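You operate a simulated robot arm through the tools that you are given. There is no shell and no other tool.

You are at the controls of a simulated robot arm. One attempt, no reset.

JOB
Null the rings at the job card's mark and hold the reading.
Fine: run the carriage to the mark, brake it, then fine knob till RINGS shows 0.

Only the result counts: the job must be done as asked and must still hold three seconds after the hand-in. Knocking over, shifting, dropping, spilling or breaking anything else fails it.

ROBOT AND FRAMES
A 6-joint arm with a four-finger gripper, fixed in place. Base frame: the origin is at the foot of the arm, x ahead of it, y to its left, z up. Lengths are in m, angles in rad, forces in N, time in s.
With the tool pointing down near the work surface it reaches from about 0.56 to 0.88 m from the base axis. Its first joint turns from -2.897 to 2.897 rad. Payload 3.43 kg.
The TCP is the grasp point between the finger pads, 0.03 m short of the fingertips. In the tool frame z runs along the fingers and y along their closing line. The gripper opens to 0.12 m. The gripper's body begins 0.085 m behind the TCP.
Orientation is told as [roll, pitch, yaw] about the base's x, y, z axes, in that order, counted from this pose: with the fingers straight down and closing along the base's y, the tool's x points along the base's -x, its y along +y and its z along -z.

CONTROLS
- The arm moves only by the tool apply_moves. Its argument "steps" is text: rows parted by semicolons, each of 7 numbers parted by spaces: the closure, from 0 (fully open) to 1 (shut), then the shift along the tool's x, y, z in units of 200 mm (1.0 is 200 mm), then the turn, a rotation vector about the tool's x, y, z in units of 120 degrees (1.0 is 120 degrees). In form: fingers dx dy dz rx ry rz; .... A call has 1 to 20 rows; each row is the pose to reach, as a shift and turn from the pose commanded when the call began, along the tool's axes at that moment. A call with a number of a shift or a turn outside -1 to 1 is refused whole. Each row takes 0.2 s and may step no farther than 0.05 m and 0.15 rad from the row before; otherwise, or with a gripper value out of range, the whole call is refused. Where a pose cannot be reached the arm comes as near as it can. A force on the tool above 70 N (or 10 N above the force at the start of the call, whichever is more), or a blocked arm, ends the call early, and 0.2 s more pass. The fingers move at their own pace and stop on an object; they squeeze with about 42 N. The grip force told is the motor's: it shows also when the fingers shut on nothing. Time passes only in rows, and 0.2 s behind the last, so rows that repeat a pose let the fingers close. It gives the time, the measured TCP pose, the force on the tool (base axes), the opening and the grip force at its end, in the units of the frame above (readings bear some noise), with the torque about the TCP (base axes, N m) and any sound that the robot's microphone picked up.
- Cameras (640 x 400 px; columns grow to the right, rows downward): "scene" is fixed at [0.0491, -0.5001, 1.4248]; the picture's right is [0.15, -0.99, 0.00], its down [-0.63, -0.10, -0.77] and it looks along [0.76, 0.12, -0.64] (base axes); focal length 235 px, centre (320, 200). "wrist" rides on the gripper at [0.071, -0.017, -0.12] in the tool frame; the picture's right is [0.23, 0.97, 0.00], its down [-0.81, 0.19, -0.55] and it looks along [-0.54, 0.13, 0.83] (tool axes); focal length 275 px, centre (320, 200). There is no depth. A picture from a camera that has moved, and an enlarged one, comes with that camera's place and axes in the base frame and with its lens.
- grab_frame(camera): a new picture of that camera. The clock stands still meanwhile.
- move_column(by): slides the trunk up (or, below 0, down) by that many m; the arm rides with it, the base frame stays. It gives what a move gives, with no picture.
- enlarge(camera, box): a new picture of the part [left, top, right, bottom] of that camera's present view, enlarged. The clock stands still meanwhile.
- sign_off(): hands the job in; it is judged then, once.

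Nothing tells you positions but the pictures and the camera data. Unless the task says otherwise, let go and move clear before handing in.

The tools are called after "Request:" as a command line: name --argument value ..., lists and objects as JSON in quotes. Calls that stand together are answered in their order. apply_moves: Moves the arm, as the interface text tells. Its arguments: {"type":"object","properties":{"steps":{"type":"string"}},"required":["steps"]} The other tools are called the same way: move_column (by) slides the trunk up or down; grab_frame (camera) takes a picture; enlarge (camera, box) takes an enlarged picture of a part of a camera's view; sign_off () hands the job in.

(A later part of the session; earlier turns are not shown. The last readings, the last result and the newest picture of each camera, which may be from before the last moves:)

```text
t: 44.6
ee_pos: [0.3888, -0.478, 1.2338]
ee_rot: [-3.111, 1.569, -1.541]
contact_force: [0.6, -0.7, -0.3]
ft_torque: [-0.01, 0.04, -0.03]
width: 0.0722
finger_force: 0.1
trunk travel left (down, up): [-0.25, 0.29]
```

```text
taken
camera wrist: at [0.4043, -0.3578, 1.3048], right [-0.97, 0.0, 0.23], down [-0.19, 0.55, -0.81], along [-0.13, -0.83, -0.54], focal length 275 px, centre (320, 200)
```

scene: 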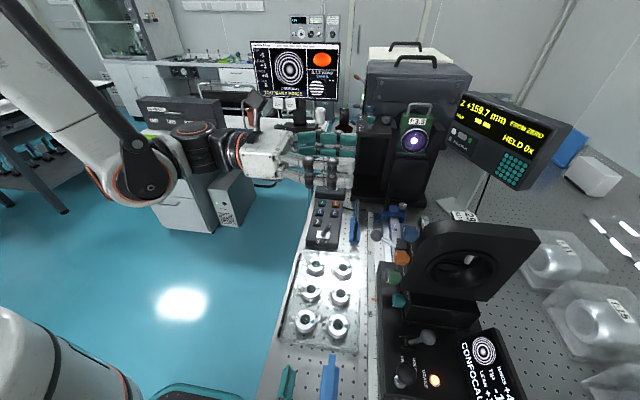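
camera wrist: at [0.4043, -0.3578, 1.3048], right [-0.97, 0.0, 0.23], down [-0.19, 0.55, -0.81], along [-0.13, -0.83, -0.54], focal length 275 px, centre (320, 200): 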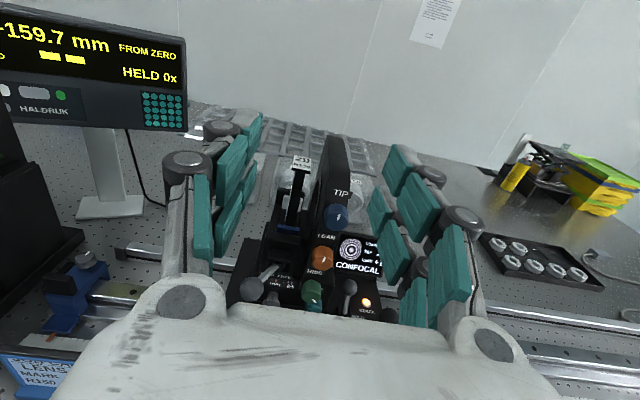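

The tool is horizontal and pointing -y. I'll lower toward the knob's height while staying back at y of about -0.48.

Request:
apply_moves --steps "0.4 -0.2 0 0 0 0 0; 0.4 -0.4 0 0 0 0 0; 0.4 -0.6 0 0 0 0 0; 0.4 -0.8 0 0 0 0 0; 0.4 -1 0 0 0 0 0; 0.4 -1 0 0 0 0 0"

Request:
grab_frame --camera "scene"

Request:
grab_frame --camera "wrist"

```text
t: 46.0
ee_pos: [0.4882, -0.5306, 1.1081]
ee_rot: [-0.285, 1.572, 1.283]
contact_force: [0.1, 0.7, -0.4]
ft_torque: [0.02, 0.01, 0.0]
width: 0.0721
finger_force: 0.0
out of reach, approached as far as the arm can: row 1, 2, 3, 4, 5, 6
trunk travel left (down, up): [-0.25, 0.29]
```

```text
taken
```

scene: 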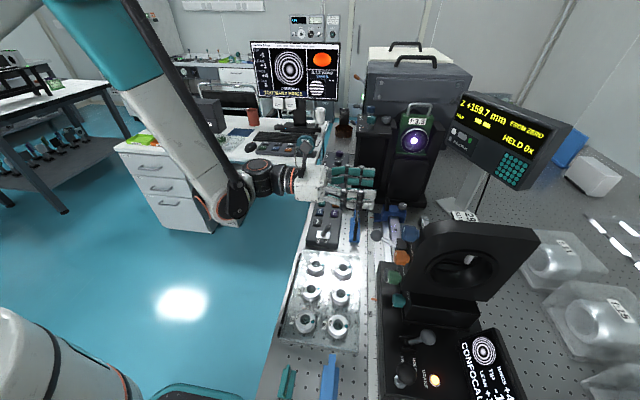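

```text
taken
camera wrist: at [0.5053, -0.4096, 1.1789], right [-0.97, 0.0, 0.23], down [-0.19, 0.55, -0.81], along [-0.13, -0.83, -0.54], focal length 275 px, centre (320, 200)
```

wrist: 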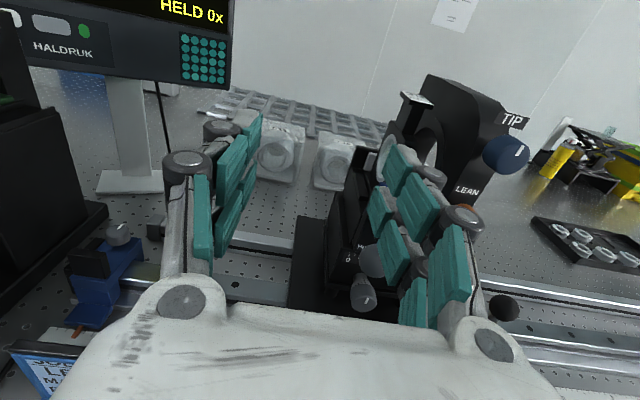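

Lowering there is out of reach because the wrist is too close to the shoulder. Raising the trunk puts the shoulder higher and lets the arm fold less, so I'll raise it now. The arm simply rides straight up, which is clear.

Request:
move_column --by 0.28

Request:
grab_frame --camera "scene"

```text
t: 48.8
ee_pos: [0.4893, -0.53, 1.3874]
ee_rot: [0.261, 1.569, 1.83]
contact_force: [-0.2, 0.2, 0.8]
ft_torque: [0.0, 0.0, -0.01]
width: 0.0719
finger_force: 0.0
trunk travel left (down, up): [-0.53, 0.01]
```

```text
taken
```

scene: 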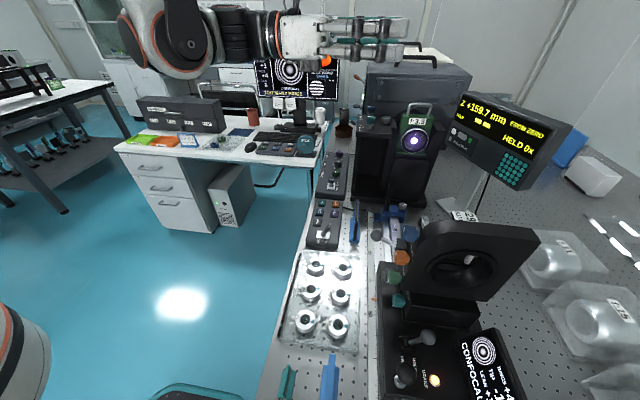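

The trunk is up. Now I'll move to x=0.393, y of about -0.49 and lower to z of about 1.2 as a test.

Request:
apply_moves --steps "0.4 0 0.1 -0.05 0 0 0; 0.4 0 0.25 -0.1 0 0 0; 0.4 -0.1 0.4 -0.15 0 0 0; 0.4 -0.25 0.48 -0.2 0 0 0; 0.4 -0.45 0.48 -0.2 0 0 0; 0.4 -0.65 0.48 -0.2 0 0 0; 0.4 -0.85 0.48 -0.2 0 0 0; 0.4 -0.93 0.48 -0.2 0 0 0; 0.4 -0.93 0.48 -0.2 0 0 0"

Request:
grab_frame --camera "scene"

```text
t: 50.8
ee_pos: [0.5275, -0.5777, 1.2278]
ee_rot: [0.293, 1.57, 1.861]
contact_force: [0.9, 1.1, -1.0]
ft_torque: [-0.02, -0.02, 0.02]
width: 0.0721
finger_force: 0.0
out of reach, approached as far as the arm can: row 1, 2, 3, 4, 5, 6, 7, 8, 9
trunk travel left (down, up): [-0.53, 0.01]
```

```text
taken
```

scene: 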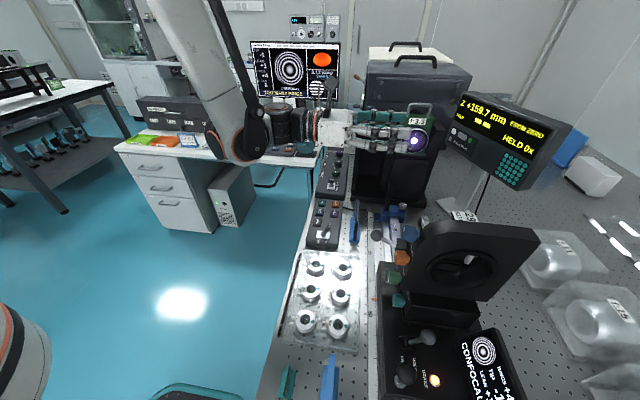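

The reach data suggest a minimum shoulder-to-wrist distance, with the shoulder height near mid-trunk. A lowered trunk therefore suits a near-horizontal low pose better. First I'll raise the arm well up, then bring the trunk down.

Request:
apply_moves --steps "0.4 0.2 0 0 0 0 0; 0.4 0.4 0 0 0 0 0; 0.4 0.6 0 0 0 0 0; 0.4 0.8 0 0 0 0 0; 0.4 1 0 0 0 0 0; 0.4 1 0 0 0 0 0"

Request:
apply_moves --steps "0.4 0.2 0 0 0 0 0; 0.4 0.4 0 0 0 0 0; 0.4 0.6 0 0 0 0 0; 0.4 0.8 0 0 0 0 0; 0.4 1 0 0 0 0 0; 0.4 1 0 0 0 0 0"

Request:
grab_frame --camera "scene"

```text
t: 52.2
ee_pos: [0.5267, -0.5783, 1.4251]
ee_rot: [0.494, 1.571, 2.061]
contact_force: [0.1, -1.1, -0.2]
ft_torque: [0.01, -0.01, -0.02]
width: 0.0721
finger_force: 0.0
trunk travel left (down, up): [-0.53, 0.01]
```

```text
t: 53.6
ee_pos: [0.5263, -0.5783, 1.6249]
ee_rot: [0.487, 1.569, 2.06]
contact_force: [1.0, -0.5, -0.4]
ft_torque: [-0.01, -0.01, -0.03]
width: 0.0721
finger_force: 0.0
trunk travel left (down, up): [-0.53, 0.01]
```

```text
taken
```

scene: 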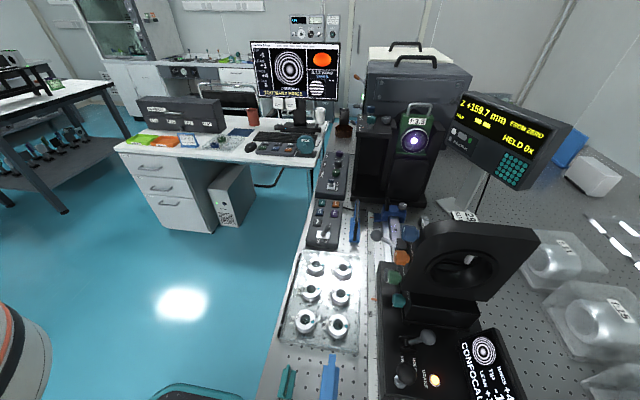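

The commanded pose follows the reached pose. I'll move to x=0.393, y=-0.50 at this height, then lower the trunk.

Request:
apply_moves --steps "0.4 0 0.15 -0.08 0 0 0; 0.4 0 0.3 -0.16 0 0 0; 0.4 0 0.45 -0.25 0 0 0; 0.4 0 0.6 -0.33 0 0 0; 0.4 0 0.667 -0.39 0 0 0; 0.4 0 0.667 -0.39 0 0 0"

Request:
move_column --by -0.3

Request:
grab_frame --camera "scene"

```text
t: 55.0
ee_pos: [0.3903, -0.4989, 1.6236]
ee_rot: [0.24, 1.57, 1.811]
contact_force: [-0.3, 0.4, -0.3]
ft_torque: [-0.03, -0.01, -0.03]
width: 0.0721
finger_force: 0.0
trunk travel left (down, up): [-0.53, 0.01]
```

```text
t: 58.0
ee_pos: [0.3905, -0.4994, 1.3241]
ee_rot: [0.124, 1.568, 1.691]
contact_force: [0.7, -1.0, 0.2]
ft_torque: [0.0, 0.02, -0.01]
width: 0.0719
finger_force: 0.1
trunk travel left (down, up): [-0.23, 0.31]
```

```text
taken
```

scene: 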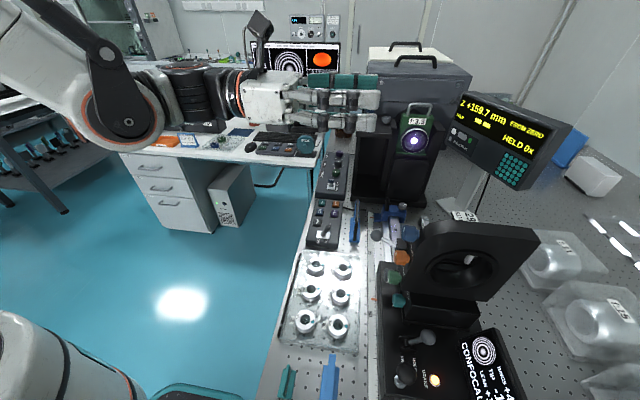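

Going down well. I'll lower the trunk the remaining 0.23 m.

Request:
move_column --by -0.23

Request:
grab_frame --camera "scene"

Request:
grab_frame --camera "wrist"

```text
t: 60.5
ee_pos: [0.3912, -0.4989, 1.0941]
ee_rot: [0.14, 1.569, 1.709]
contact_force: [0.2, -0.4, -0.1]
ft_torque: [0.01, 0.02, -0.01]
width: 0.072
finger_force: 0.0
trunk travel left (down, up): [0.0, 0.54]
```

```text
taken
```

scene: 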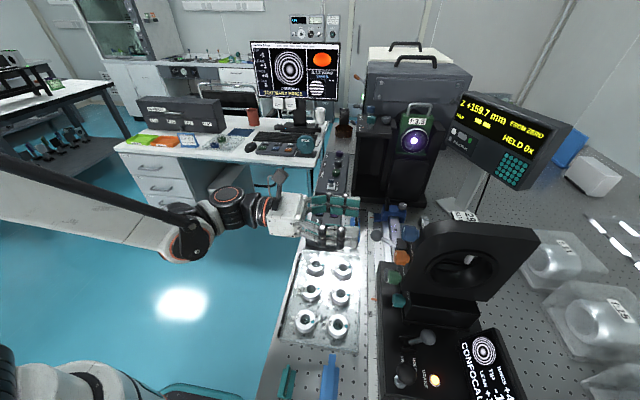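

```text
taken
camera wrist: at [0.4071, -0.3786, 1.1655], right [-0.97, 0.0, 0.23], down [-0.19, 0.55, -0.81], along [-0.13, -0.83, -0.54], focal length 275 px, centre (320, 200)
```

wrist: 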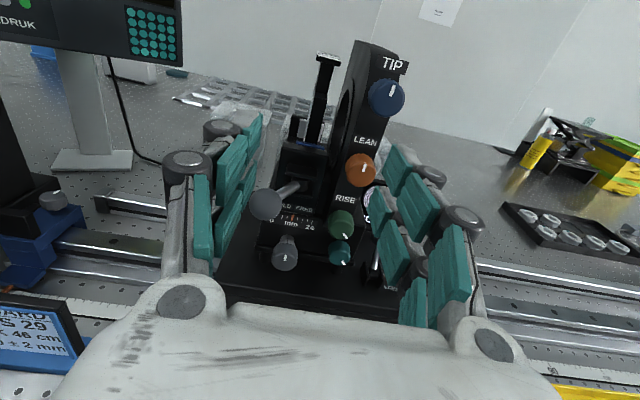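

Request:
enlarge --camera "wrist" --box '[240, 170, 380, 290]'

Request:
enlarge --camera "wrist" --box '[250, 30, 420, 180]'

```text
3.33 times, centred on (310, 230) of wrist
camera zoom: at [0.4071, -0.3786, 1.1655], right [-0.97, 0.0, 0.23], down [-0.19, 0.55, -0.81], along [-0.13, -0.83, -0.54], focal length 918 px, centre (353, 100)
```

zoom: 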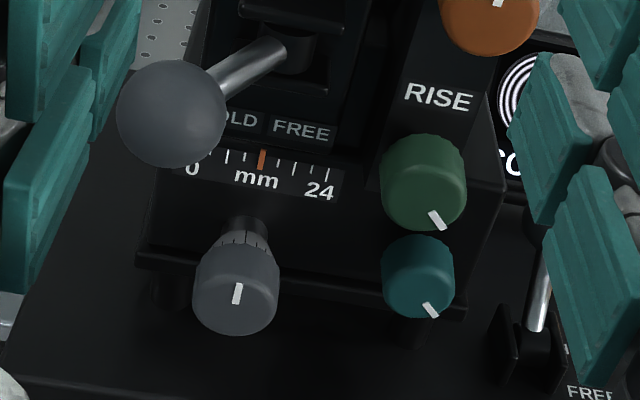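

```text
2.67 times, centred on (335, 105) of wrist
camera zoom: at [0.4071, -0.3786, 1.1655], right [-0.97, 0.0, 0.23], down [-0.19, 0.55, -0.81], along [-0.13, -0.83, -0.54], focal length 734 px, centre (280, 453)
```

zoom: 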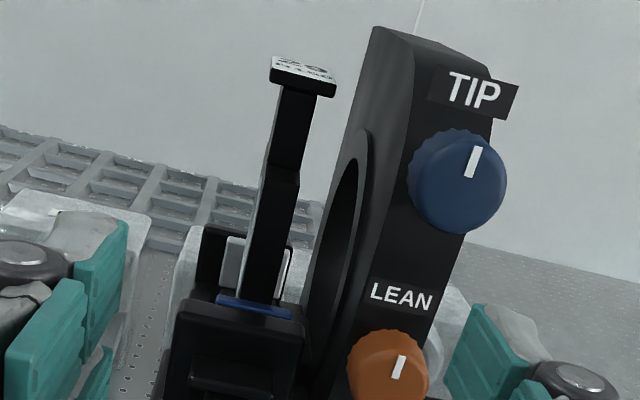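

The HOLD/FREE lever turns out to be the clamp for the lens 29 blade, so it stays untouched. The fine knob's face centre is about (0.392, -0.603, 0.932). I'll lower to knob height at y=-0.50 with a 15° down-tilt for reach.

Request:
apply_moves --steps "0.58 -0.1 0 0 0 -0.03 0; 0.58 -0.25 0 0 0 -0.06 0; 0.58 -0.4 0 0 0 -0.09 0; 0.58 -0.55 0 0 0 -0.125 0; 0.58 -0.68 0 0 0 -0.125 0; 0.58 -0.795 -0.004 0 0 -0.125 0; 0.58 -0.795 -0.004 0 0 -0.125 0"

Request:
grab_frame --camera "wrist"

Request:
grab_frame --camera "scene"

```text
t: 62.0
ee_pos: [0.3909, -0.4988, 0.9334]
ee_rot: [0.0, 1.306, 1.568]
contact_force: [0.5, 0.2, 0.8]
ft_torque: [0.01, -0.02, -0.04]
width: 0.0504
finger_force: 0.1
trunk travel left (down, up): [0.0, 0.54]
```

```text
taken
camera wrist: at [0.408, -0.4009, 1.0336], right [-0.97, -0.06, 0.22], down [-0.19, 0.75, -0.64], along [-0.13, -0.66, -0.74], focal length 275 px, centre (320, 200)
```

wrist: 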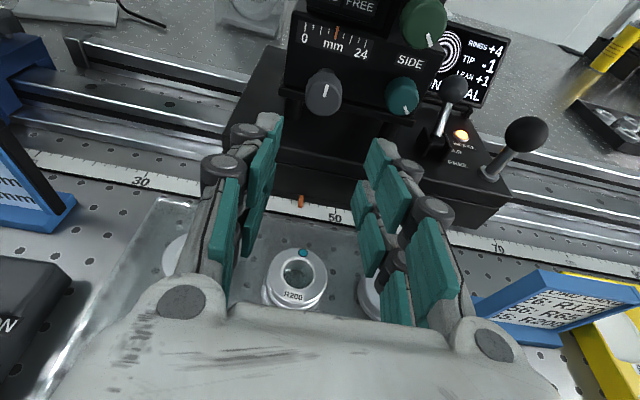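

```text
taken
```

scene: 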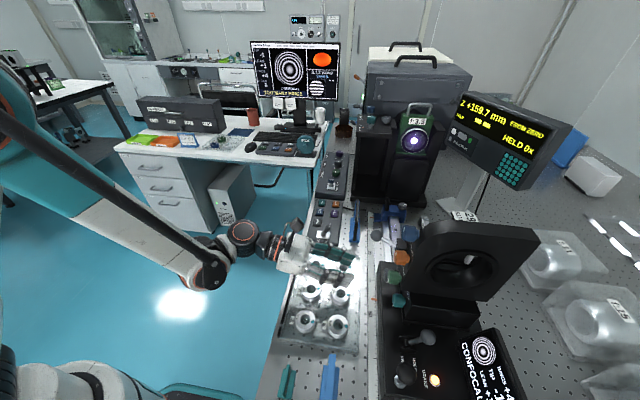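

Reachable. The knob lies straight ahead at about (0.393, -0.603, 0.931). I'll advance partway and check alignment.

Request:
apply_moves --steps "0.58 0.03 -0.005 0.12 0 0 0; 0.58 0.06 -0.01 0.24 0 0 0; 0.58 0.08 -0.01 0.33 0 0 0; 0.58 0.08 -0.01 0.33 0 0 0"

Request:
grab_frame --camera "wrist"

Request:
enlarge --camera "wrist" --box '[220, 50, 440, 230]'

Request:
enlarge --camera "scene" --box '[330, 190, 450, 310]'

```text
t: 63.0
ee_pos: [0.3932, -0.567, 0.9332]
ee_rot: [0.002, 1.307, 1.57]
contact_force: [-0.3, 0.3, 0.0]
ft_torque: [0.03, 0.0, 0.0]
width: 0.0503
finger_force: 0.1
trunk travel left (down, up): [0.0, 0.54]
```

```text
taken
camera wrist: at [0.4093, -0.469, 1.0329], right [-0.97, -0.06, 0.22], down [-0.19, 0.74, -0.64], along [-0.13, -0.66, -0.74], focal length 275 px, centre (320, 200)
```

wrist: 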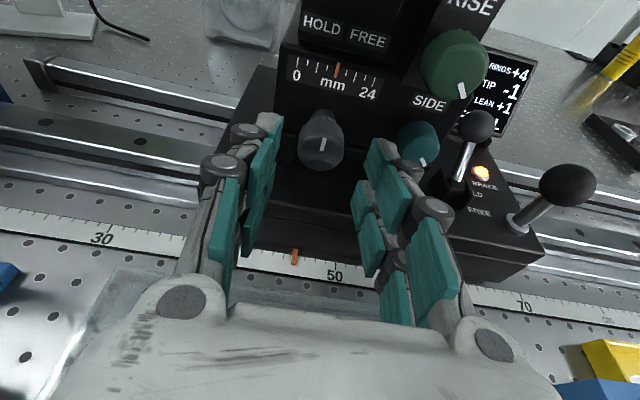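

```text
2.22 times, centred on (330, 140) of wrist
camera zoom: at [0.4093, -0.469, 1.0329], right [-0.97, -0.06, 0.22], down [-0.19, 0.74, -0.64], along [-0.13, -0.66, -0.74], focal length 612 px, centre (298, 333)
```

zoom: 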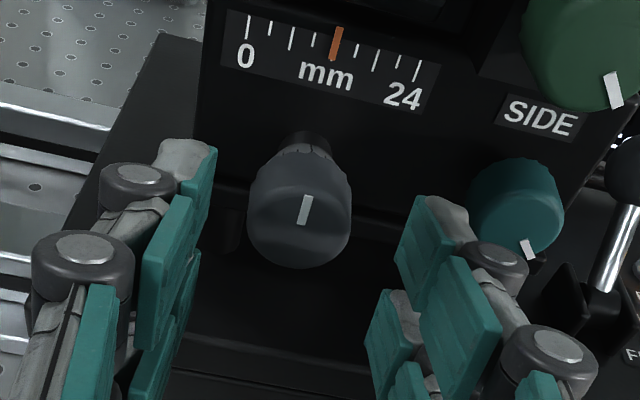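

```text
3.33 times, centred on (390, 250) of scene
camera zoom: at [0.0491, -0.5001, 1.4248], right [0.15, -0.99, 0.0], down [-0.63, -0.1, -0.77], along [0.76, 0.12, -0.64], focal length 784 px, centre (87, 33)
```

zoom: 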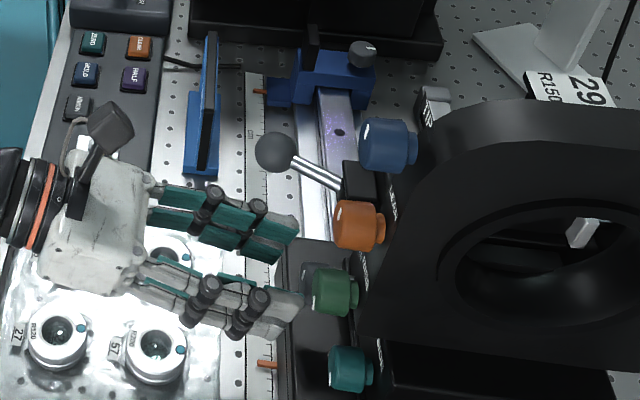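

Alignment is good, with the knob centred between the pads. I'll advance the last ~24 mm and close on it.

Request:
apply_moves --steps "0.58 0.013 0 0.06 0 0 0; 0.58 0.025 0 0.116 0 0 0; 0.58 0.025 0 0.116 0 0 0; 0.58 0.025 0 0.116 0 0 0"

Request:
enlarge --camera "wrist" --box '[220, 50, 440, 230]'

```text
t: 64.0
ee_pos: [0.3941, -0.59, 0.9312]
ee_rot: [-0.001, 1.307, 1.57]
contact_force: [0.6, 0.4, 0.4]
ft_torque: [0.01, 0.03, 0.0]
width: 0.0505
finger_force: 0.0
trunk travel left (down, up): [0.0, 0.54]
```

```text
2.22 times, centred on (330, 140) of wrist
camera zoom: at [0.4102, -0.4928, 1.032], right [-0.97, -0.06, 0.22], down [-0.19, 0.74, -0.64], along [-0.13, -0.66, -0.74], focal length 612 px, centre (298, 333)
```

zoom: 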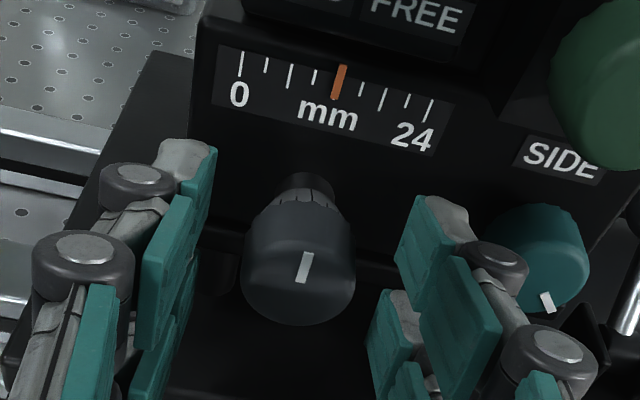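

Request:
apply_moves --steps "0.7 0 0 0 0 0 0; 0.85 0 0 0 0 0 0; 1 0 0 0 0 0 0; 1 0 0 0 0 0 0; 1 0 0 0 0 0 0"

Request:
grab_frame --camera "wrist"

Request:
grab_frame --camera "scene"

```text
t: 65.2
ee_pos: [0.3934, -0.5915, 0.9311]
ee_rot: [-0.001, 1.306, 1.568]
contact_force: [-6.5, 2.4, -4.1]
ft_torque: [0.02, 0.05, 0.0]
width: 0.0287
finger_force: 45.2
trunk travel left (down, up): [0.0, 0.54]
```

```text
taken
camera wrist: at [0.4097, -0.4929, 1.032], right [-0.97, -0.06, 0.22], down [-0.19, 0.75, -0.64], along [-0.13, -0.66, -0.74], focal length 275 px, centre (320, 200)
```

wrist: 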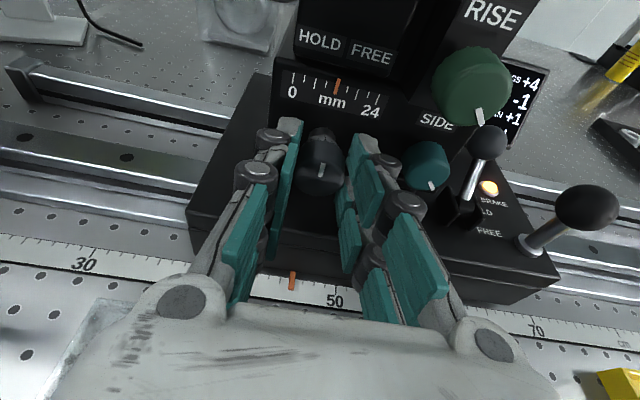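

```text
taken
```

scene: 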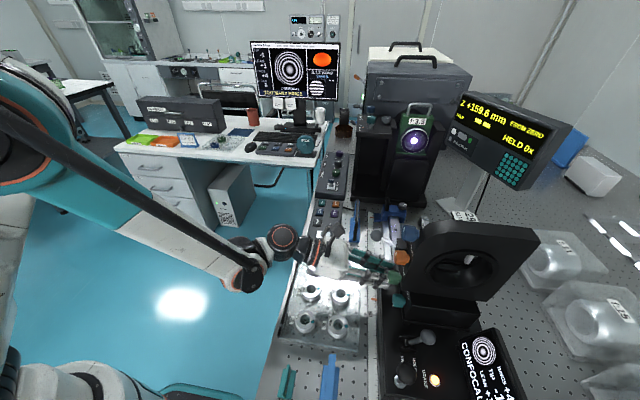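

The knob is gripped (28.7 mm wide). I'll test-turn it by +0.4 rad about the knob axis (base +y) and see how z responds.

Request:
enlarge --camera "scene" --box '[440, 80, 580, 190]'

Request:
apply_moves --steps "1 0 0 0 -0.0124 0 -0.0461; 1 0 0 0 -0.0247 0 -0.0922; 1 0 0 0 -0.0371 0 -0.1384; 1 0 0 0 -0.0494 0 -0.1845; 1 0 0 0 -0.0494 0 -0.1845"

Request:
enlarge --camera "scene" --box '[440, 80, 580, 190]'

Request:
grab_frame --camera "wrist"

```text
3.64 times, centred on (510, 135) of scene
camera zoom: at [0.0491, -0.5001, 1.4248], right [0.15, -0.99, 0.0], down [-0.63, -0.1, -0.77], along [0.76, 0.12, -0.64], focal length 855 px, centre (-371, 436)
```

zoom: 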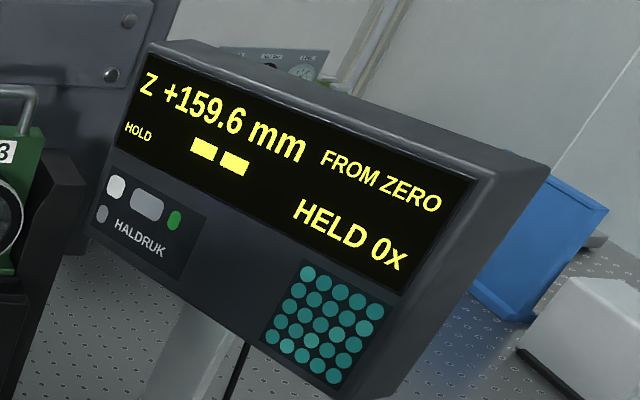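

```text
t: 66.5
ee_pos: [0.396, -0.5911, 0.9303]
ee_rot: [1.023, 1.095, 2.542]
contact_force: [20.6, -3.6, -0.9]
ft_torque: [0.01, -0.12, 0.72]
width: 0.0286
finger_force: 45.5
trunk travel left (down, up): [0.0, 0.54]
```

```text
3.64 times, centred on (510, 135) of scene
camera zoom: at [0.0491, -0.5001, 1.4248], right [0.15, -0.99, 0.0], down [-0.63, -0.1, -0.77], along [0.76, 0.12, -0.64], focal length 855 px, centre (-371, 436)
```

zoom: 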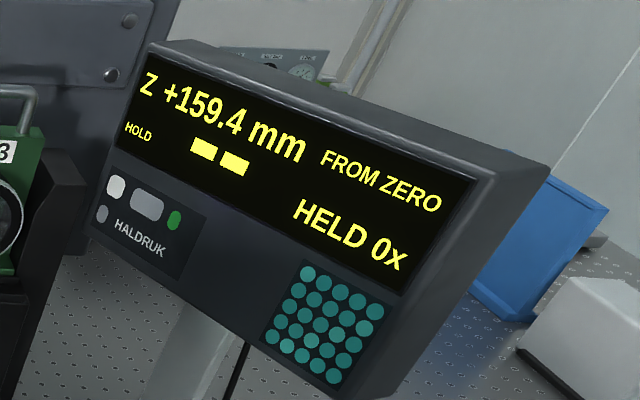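

```text
taken
camera wrist: at [0.4503, -0.4927, 1.0167], right [-0.81, -0.06, 0.59], down [-0.43, 0.74, -0.51], along [-0.4, -0.67, -0.63], focal length 275 px, centre (320, 200)
```

wrist: 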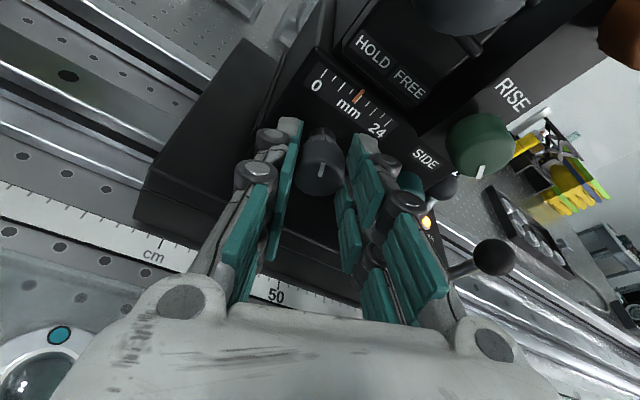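

A turn of +0.4 rad moved z by about -0.2 mm, which is the right direction at roughly 0.5 mm/rad. I'll continue to φ≈+1.3 rad and measure again.

Request:
apply_moves --steps "1 -0.0023 0.0055 0.0006 -0.016 0 -0.06; 1 -0.0023 0.0055 0.0006 -0.0321 0 -0.1199; 1 -0.0023 0.0055 0.0006 -0.0482 0 -0.1799; 1 -0.0023 0.0055 0.0006 -0.0643 0 -0.2398; 1 -0.0023 0.0055 0.0006 -0.0803 0 -0.2998; 1 -0.0023 0.0055 0.0006 -0.0964 0 -0.3598; 1 -0.0023 0.0055 0.0006 -0.1112 0 -0.4151; 1 -0.0023 0.0055 0.0006 -0.1112 0 -0.4151"

Request:
enlarge --camera "scene" --box '[440, 80, 580, 190]'

Request:
grab_frame --camera "wrist"

Request:
grab_frame --camera "scene"

```text
t: 68.0
ee_pos: [0.4001, -0.5914, 0.9266]
ee_rot: [1.464, 0.332, 2.871]
contact_force: [23.6, 0.1, -28.5]
ft_torque: [0.36, -0.25, 1.75]
width: 0.0286
finger_force: 45.6
trunk travel left (down, up): [0.0, 0.54]
stopped in row 7: the force on the tool passed its limit at 72 N (the readings are from after the stop); the commanded pose is now the measured one
```

```text
3.64 times, centred on (510, 135) of scene
camera zoom: at [0.0491, -0.5001, 1.4248], right [0.15, -0.99, 0.0], down [-0.63, -0.1, -0.77], along [0.76, 0.12, -0.64], focal length 855 px, centre (-371, 436)
```

zoom: 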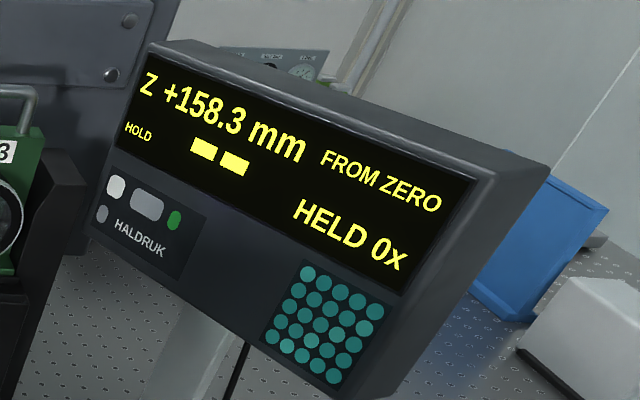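

```text
taken
camera wrist: at [0.498, -0.4918, 0.9455], right [-0.12, -0.07, 0.99], down [-0.68, 0.74, -0.03], along [-0.73, -0.67, -0.14], focal length 275 px, centre (320, 200)
```

wrist: 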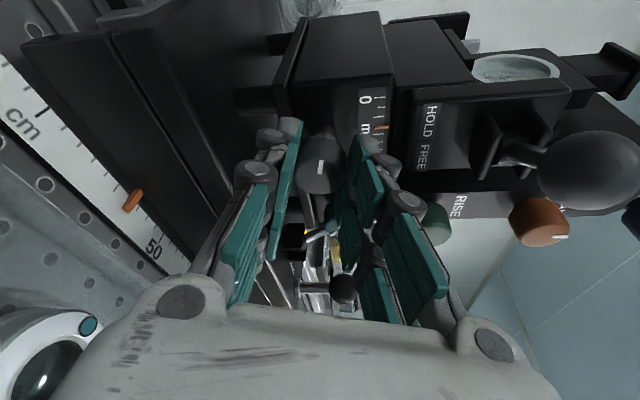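

```text
taken
```

scene: 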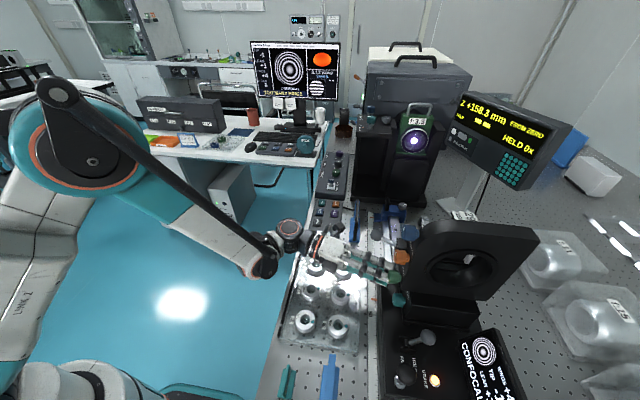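

The force limit stopped it. The knob axis is actually at z of about 0.925, so my rotation was off-centre by about 5 mm. The turn still worked: z=158.3, at roughly 1.3 mm/rad. I'll release, recentre on the axis and rotate back for another stroke.

Request:
apply_moves --steps "0.8 0 0 0 0 0 0; 0.6 0 0 0 0 0 0; 0.58 -0.0285 0.0005 0.0077 0 0 0; 0.58 -0.0285 0.0005 0.0077 0 0 0"

Request:
enlarge --camera "wrist" --box '[200, 80, 440, 260]'

Request:
enlarge --camera "scene" --box '[245, 35, 345, 105]'

Request:
enlarge --camera "scene" --box '[440, 80, 580, 190]'

```text
t: 69.0
ee_pos: [0.388, -0.5923, 0.928]
ee_rot: [1.469, 0.333, 2.866]
contact_force: [-0.7, -0.2, 0.3]
ft_torque: [-0.01, 0.02, -0.01]
width: 0.0503
finger_force: 0.0
trunk travel left (down, up): [0.0, 0.54]
```

```text
2.22 times, centred on (320, 170) of wrist
camera zoom: at [0.4877, -0.4923, 0.9471], right [-0.12, -0.07, 0.99], down [-0.67, 0.74, -0.03], along [-0.73, -0.67, -0.14], focal length 612 px, centre (320, 267)
```

zoom: 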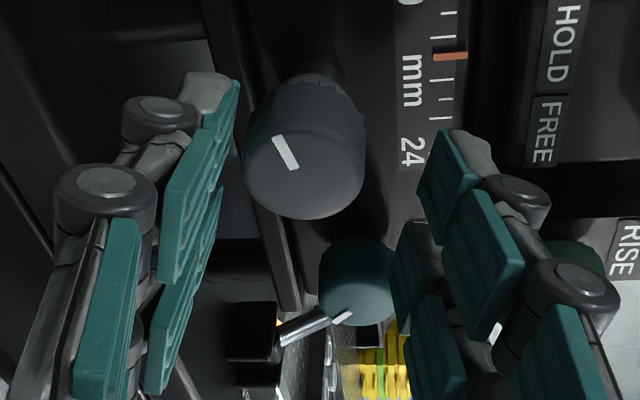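

```text
5.71 times, centred on (295, 70) of scene
camera zoom: at [0.0491, -0.5001, 1.4248], right [0.15, -0.99, 0.0], down [-0.63, -0.1, -0.77], along [0.76, 0.12, -0.64], focal length 1344 px, centre (463, 943)
```

zoom: 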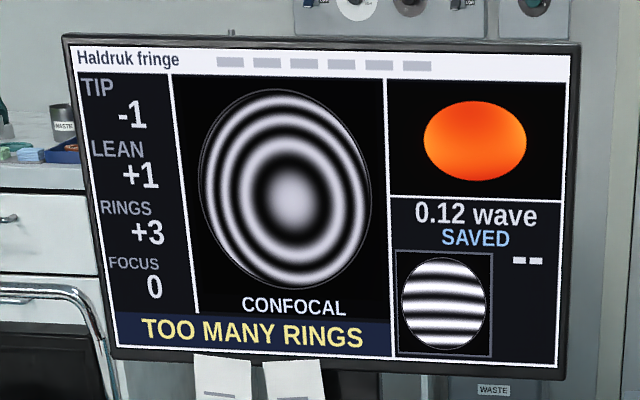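

```text
3.64 times, centred on (510, 135) of scene
camera zoom: at [0.0491, -0.5001, 1.4248], right [0.15, -0.99, 0.0], down [-0.63, -0.1, -0.77], along [0.76, 0.12, -0.64], focal length 855 px, centre (-371, 436)
```

zoom: 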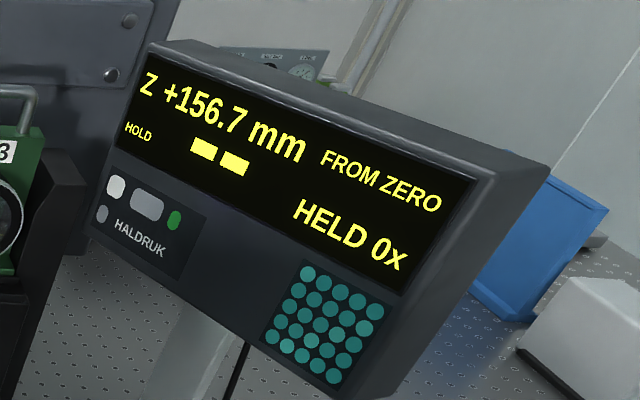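

z=156.7 and RINGS +3 after release, because friction rolled the knob a little further in the right direction. I'll recentre on the axis at about (0.397, 0.924) and rotate the open gripper back to φ=0 to check the centring.

Request:
apply_moves --steps "0.58 0.0347 -0.0331 -0.0093 0 0 0; 0.58 0.0347 -0.0331 -0.0093 0.0168 0 0.0628; 0.58 0.0347 -0.0331 -0.0093 0.0337 0 0.1257; 0.58 0.0347 -0.0331 -0.0093 0.0505 0 0.1885; 0.58 0.0347 -0.0331 -0.0093 0.0673 0 0.2513; 0.58 0.0347 -0.0331 -0.0093 0.0842 0 0.3142; 0.58 0.0347 -0.0331 -0.0093 0.101 0 0.377; 0.58 0.0347 -0.0331 -0.0093 0.1178 0 0.4398; 0.58 0.0347 -0.0331 -0.0093 0.1347 0 0.5027; 0.58 0.0347 -0.0331 -0.0093 0.1515 0 0.5655; 0.58 0.0347 -0.0331 -0.0093 0.1515 0 0.5655"

Request:
enlarge --camera "wrist" --box '[200, 80, 440, 260]'

Request:
enlarge --camera "scene" --box '[440, 80, 580, 190]'

```text
t: 71.4
ee_pos: [0.3982, -0.5907, 0.9238]
ee_rot: [-0.016, 1.301, 1.561]
contact_force: [0.1, -0.3, 0.3]
ft_torque: [0.02, -0.04, -0.02]
width: 0.0504
finger_force: 0.0
trunk travel left (down, up): [0.0, 0.54]
```

```text
2.22 times, centred on (320, 170) of wrist
camera zoom: at [0.414, -0.4926, 1.0245], right [-0.97, -0.07, 0.22], down [-0.19, 0.75, -0.64], along [-0.12, -0.66, -0.74], focal length 612 px, centre (320, 267)
```

zoom: 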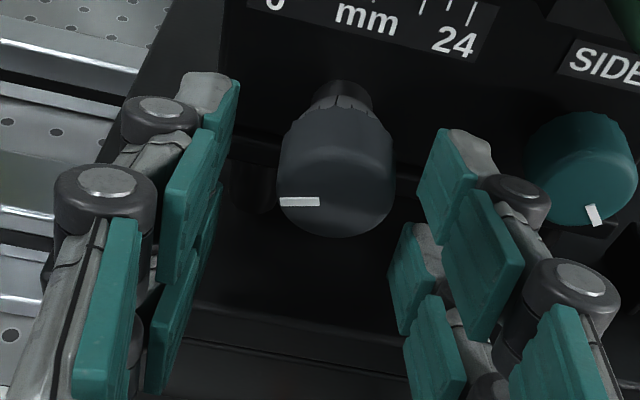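

```text
3.64 times, centred on (510, 135) of scene
camera zoom: at [0.0491, -0.5001, 1.4248], right [0.15, -0.99, 0.0], down [-0.63, -0.1, -0.77], along [0.76, 0.12, -0.64], focal length 855 px, centre (-371, 436)
```

zoom: 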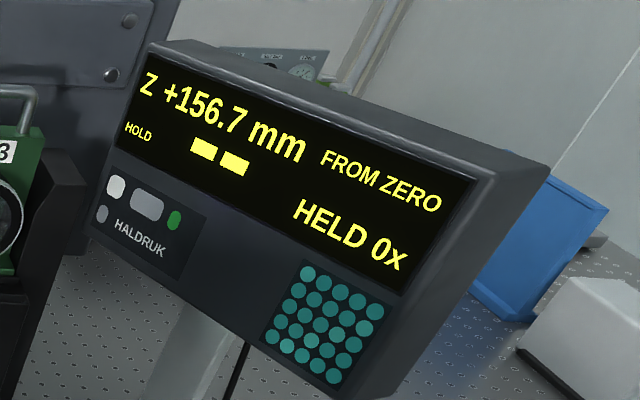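

The knob mark shows about 110° of turn for 3.0 mm, roughly 10 mm/rev. The knob rides with the stage, so its axis is now at about (0.396, z 0.9245). I'll recentre and wind the open gripper back to φ≈-1.2.

Request:
apply_moves --steps "0.58 0.0073 0.011 0.0135 0 0 0; 0.58 0.0073 0.011 0.0135 0.0165 0 0.0615; 0.58 0.0073 0.011 0.0135 0.033 0 0.123; 0.58 0.0073 0.011 0.0135 0.0494 0 0.1845; 0.58 0.0073 0.011 0.0135 0.0659 0 0.246; 0.58 0.0073 0.011 0.0135 0.0824 0 0.3075; 0.58 0.0073 0.011 0.0135 0.0989 0 0.369; 0.58 0.0073 0.011 0.0135 0.1154 0 0.4305; 0.58 0.0073 0.011 0.0135 0.1318 0 0.492; 0.58 0.0073 0.011 0.0135 0.1483 0 0.5535; 0.58 0.0073 0.011 0.0135 0.1483 0 0.5535"

Request:
grab_frame --camera "wrist"

Request:
enlarge --camera "wrist" --box '[200, 80, 440, 260]'

Request:
grab_frame --camera "scene"

```text
t: 73.8
ee_pos: [0.3947, -0.593, 0.9251]
ee_rot: [-1.463, 0.351, 0.287]
contact_force: [-0.5, -0.8, 0.9]
ft_torque: [0.02, 0.05, 0.01]
width: 0.0505
finger_force: 0.1
trunk travel left (down, up): [0.0, 0.54]
```

```text
taken
camera wrist: at [0.3073, -0.4956, 0.9769], right [-0.56, -0.06, -0.83], down [0.52, 0.75, -0.4], along [0.64, -0.66, -0.39], focal length 275 px, centre (320, 200)
```

wrist: 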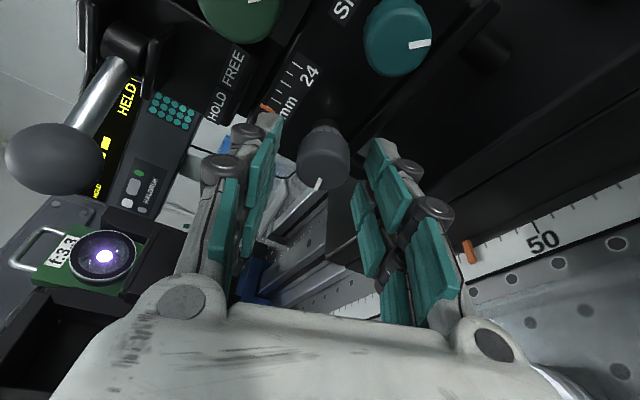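

```text
2.22 times, centred on (320, 170) of wrist
camera zoom: at [0.3073, -0.4956, 0.9769], right [-0.56, -0.06, -0.83], down [0.52, 0.75, -0.4], along [0.64, -0.66, -0.39], focal length 612 px, centre (320, 267)
```

zoom: 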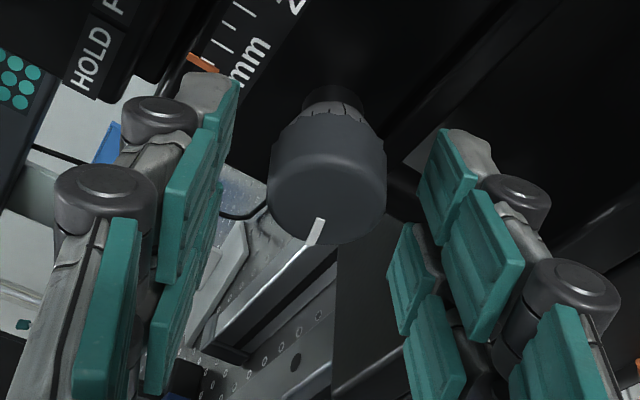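

```text
taken
```

scene: 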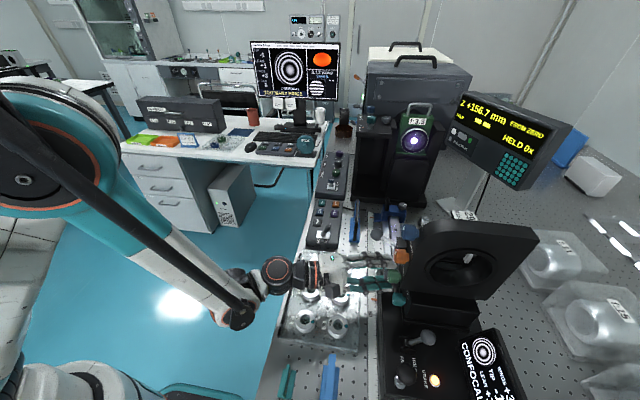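

Centred well. I'm gripping here.

Request:
apply_moves --steps "0.7 0 0 0 0 0 0; 0.85 0 0 0 0 0 0; 1 0 0 0 0 0 0; 1 0 0 0 0 0 0; 1 0 0 0 0 0 0"

Request:
enlarge --camera "scene" --box '[440, 80, 580, 190]'

```text
t: 75.0
ee_pos: [0.3947, -0.5934, 0.9241]
ee_rot: [-1.462, 0.352, 0.289]
contact_force: [-5.2, 8.9, -15.6]
ft_torque: [0.38, 0.0, -0.19]
width: 0.0293
finger_force: 44.9
trunk travel left (down, up): [0.0, 0.54]
```

```text
3.64 times, centred on (510, 135) of scene
camera zoom: at [0.0491, -0.5001, 1.4248], right [0.15, -0.99, 0.0], down [-0.63, -0.1, -0.77], along [0.76, 0.12, -0.64], focal length 855 px, centre (-371, 436)
```

zoom: 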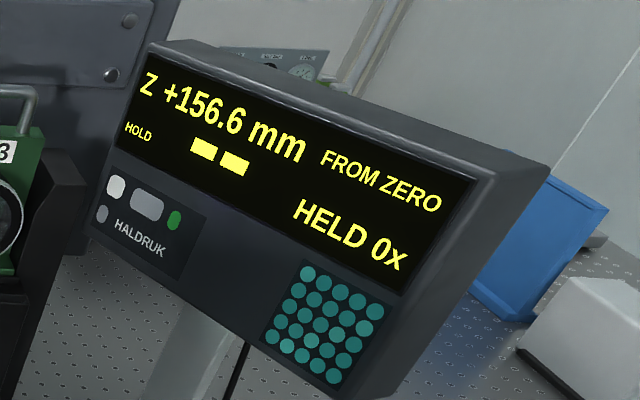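

Small side load. I'll rotate +1.2 rad with a slight centring correction and let the centre follow the stage's +x motion.

Request:
apply_moves --steps "1 -0.005 0.0034 0.0013 -0.0165 0 -0.0615; 1 -0.007 0.0026 0.0018 -0.033 0 -0.123; 1 -0.009 0.0018 0.0024 -0.0494 0 -0.1845; 1 -0.01 0.0014 0.0027 -0.0659 0 -0.246; 1 -0.011 0.001 0.0029 -0.0824 0 -0.3075; 1 -0.012 0.0006 0.0032 -0.0989 0 -0.369; 1 -0.0129 0.0003 0.0035 -0.1154 0 -0.4305; 1 -0.0138 -0.0001 0.0037 -0.1318 0 -0.492; 1 -0.0147 -0.0005 0.0039 -0.1483 0 -0.5535; 1 -0.0147 -0.0005 0.0039 -0.1483 0 -0.5535"

Request:
enlarge --camera "scene" --box '[440, 80, 580, 190]'

Request:
enlarge --camera "wrist" --box '[200, 80, 440, 260]'

Request:
enlarge --camera "scene" --box '[245, 35, 345, 105]'

```text
t: 77.2
ee_pos: [0.3987, -0.5936, 0.9245]
ee_rot: [-0.003, 1.303, 1.573]
contact_force: [-7.1, -7.0, 4.4]
ft_torque: [-0.22, -0.02, -0.22]
width: 0.0288
finger_force: 44.8
trunk travel left (down, up): [0.0, 0.54]
```

```text
3.64 times, centred on (510, 135) of scene
camera zoom: at [0.0491, -0.5001, 1.4248], right [0.15, -0.99, 0.0], down [-0.63, -0.1, -0.77], along [0.76, 0.12, -0.64], focal length 855 px, centre (-371, 436)
```

zoom: 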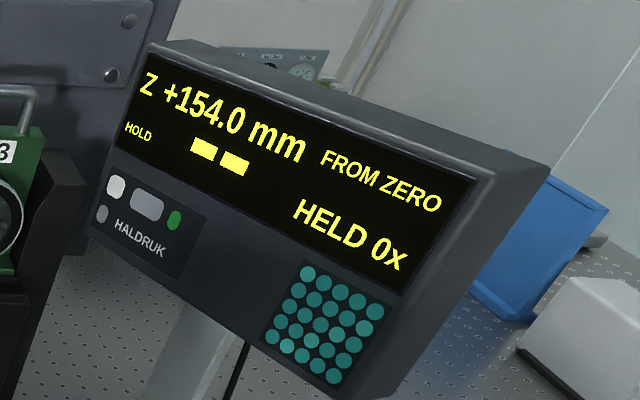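

```text
2.22 times, centred on (320, 170) of wrist
camera zoom: at [0.4142, -0.4954, 1.025], right [-0.97, -0.07, 0.22], down [-0.2, 0.75, -0.63], along [-0.12, -0.66, -0.74], focal length 612 px, centre (320, 267)
```

zoom: 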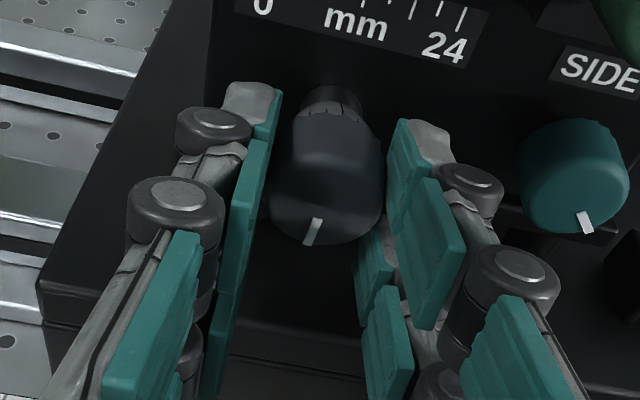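

```text
5.71 times, centred on (295, 70) of scene
camera zoom: at [0.0491, -0.5001, 1.4248], right [0.15, -0.99, 0.0], down [-0.63, -0.1, -0.77], along [0.76, 0.12, -0.64], focal length 1344 px, centre (463, 943)
```

zoom: 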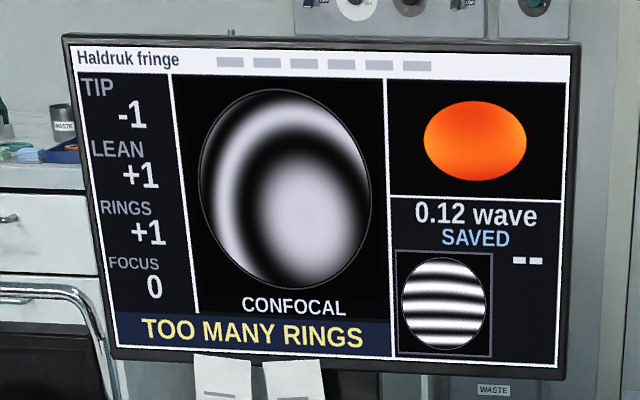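

z=154.0 and RINGS +1. The steps run at about 2.2 mm/rad, so I'll continue with a smaller +0.6 rad turn.

Request:
apply_moves --steps "1 0 -0.0015 0 -0.0148 0 -0.0553; 1 0 -0.003 0 -0.0297 0 -0.1107; 1 0 -0.0045 0 -0.0445 0 -0.166; 1 0 -0.006 0 -0.0593 0 -0.2214; 1 0 -0.0065 0 -0.0741 0 -0.2767; 1 0 -0.0065 0 -0.0741 0 -0.2767"

Request:
enlarge --camera "scene" --box '[440, 80, 580, 190]'

Request:
enlarge --camera "scene" --box '[245, 35, 345, 105]'

```text
t: 78.6
ee_pos: [0.3997, -0.5932, 0.9245]
ee_rot: [1.197, 0.922, 2.699]
contact_force: [-1.9, -5.4, 12.5]
ft_torque: [-0.3, -0.01, -0.02]
width: 0.0293
finger_force: 44.9
trunk travel left (down, up): [0.0, 0.54]
```

```text
3.64 times, centred on (510, 135) of scene
camera zoom: at [0.0491, -0.5001, 1.4248], right [0.15, -0.99, 0.0], down [-0.63, -0.1, -0.77], along [0.76, 0.12, -0.64], focal length 855 px, centre (-371, 436)
```

zoom: 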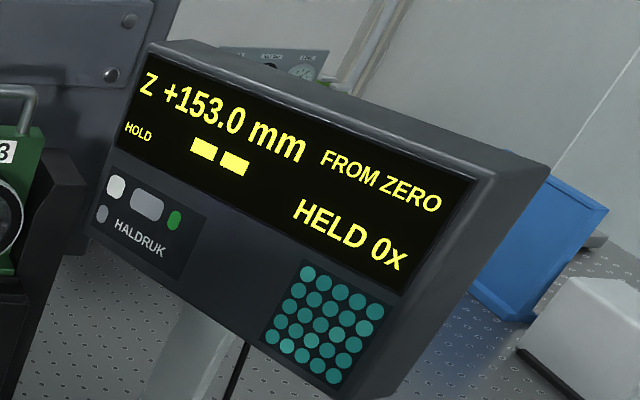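

```text
5.71 times, centred on (295, 70) of scene
camera zoom: at [0.0491, -0.5001, 1.4248], right [0.15, -0.99, 0.0], down [-0.63, -0.1, -0.77], along [0.76, 0.12, -0.64], focal length 1344 px, centre (463, 943)
```

zoom: 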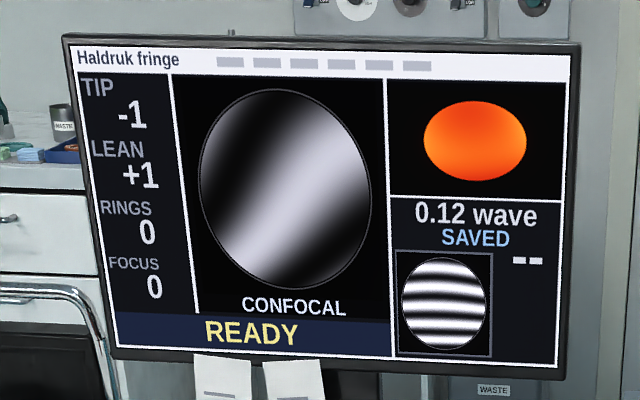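

z=153.0, RINGS 0, READY. The card wants R150 ± 2 mm, and the null band appears centred near 152, so I'll keep turning slowly to get the reading inside 148–152 with RINGS still 0.

Request:
apply_moves --steps "1 0.0005 -0.0007 -0.0001 -0.0124 0 -0.0461; 1 0.001 -0.0014 -0.0002 -0.0247 0 -0.0922; 1 0.0015 -0.0022 -0.0004 -0.0371 0 -0.1384; 1 0.0019 -0.0029 -0.0005 -0.0494 0 -0.1845; 1 0.0019 -0.0029 -0.0005 -0.0494 0 -0.1845"

Request:
enlarge --camera "scene" --box '[440, 80, 580, 190]'

Request:
enlarge --camera "scene" --box '[245, 35, 345, 105]'

```text
t: 79.8
ee_pos: [0.4006, -0.5929, 0.9255]
ee_rot: [1.398, 0.548, 2.835]
contact_force: [-0.5, -11.8, 13.7]
ft_torque: [-0.25, 0.01, -0.28]
width: 0.0295
finger_force: 44.3
trunk travel left (down, up): [0.0, 0.54]
```

```text
3.64 times, centred on (510, 135) of scene
camera zoom: at [0.0491, -0.5001, 1.4248], right [0.15, -0.99, 0.0], down [-0.63, -0.1, -0.77], along [0.76, 0.12, -0.64], focal length 855 px, centre (-371, 436)
```

zoom: 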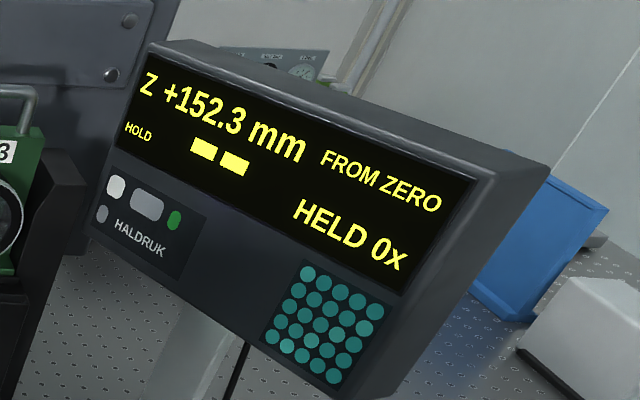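

```text
5.71 times, centred on (295, 70) of scene
camera zoom: at [0.0491, -0.5001, 1.4248], right [0.15, -0.99, 0.0], down [-0.63, -0.1, -0.77], along [0.76, 0.12, -0.64], focal length 1344 px, centre (463, 943)
```

zoom: 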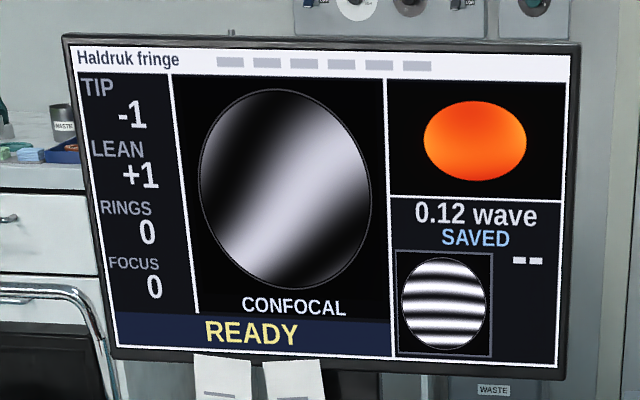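

RINGS is still 0 at 152.3. I'll turn a little further to come inside 152.

Request:
apply_moves --steps "1 0.0011 0.0002 -0.0003 -0.0144 0 -0.0538; 1 0.0022 0.0005 -0.0005 -0.0288 0 -0.1076; 1 0.0033 0.0007 -0.0008 -0.0432 0 -0.1614; 1 0.0033 0.0007 -0.0008 -0.0432 0 -0.1614"

Request:
enlarge --camera "scene" --box '[440, 80, 580, 190]'

Request:
enlarge --camera "scene" --box '[245, 35, 345, 105]'

Request:
grab_frame --camera "scene"

```text
t: 80.8
ee_pos: [0.4008, -0.5929, 0.925]
ee_rot: [1.503, 0.212, 2.877]
contact_force: [-1.7, -8.2, 2.9]
ft_torque: [0.02, -0.02, -0.21]
width: 0.0293
finger_force: 44.6
trunk travel left (down, up): [0.0, 0.54]
```

```text
3.64 times, centred on (510, 135) of scene
camera zoom: at [0.0491, -0.5001, 1.4248], right [0.15, -0.99, 0.0], down [-0.63, -0.1, -0.77], along [0.76, 0.12, -0.64], focal length 855 px, centre (-371, 436)
```

zoom: 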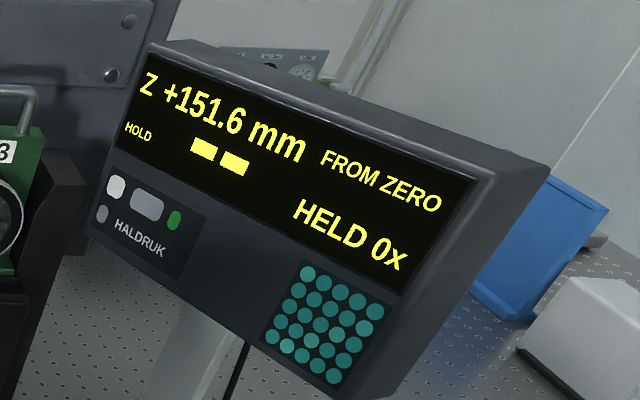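

```text
5.71 times, centred on (295, 70) of scene
camera zoom: at [0.0491, -0.5001, 1.4248], right [0.15, -0.99, 0.0], down [-0.63, -0.1, -0.77], along [0.76, 0.12, -0.64], focal length 1344 px, centre (463, 943)
```

zoom: 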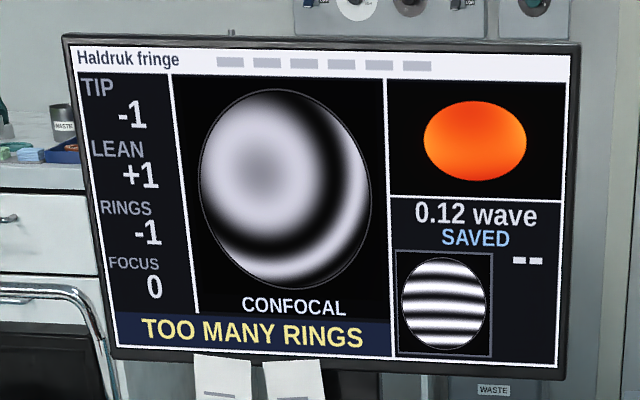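

```text
taken
```

scene: 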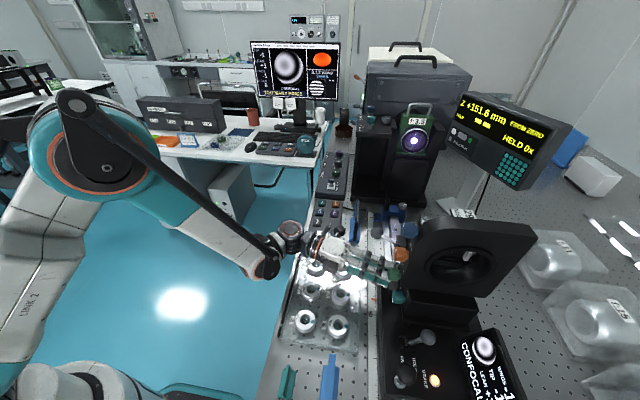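

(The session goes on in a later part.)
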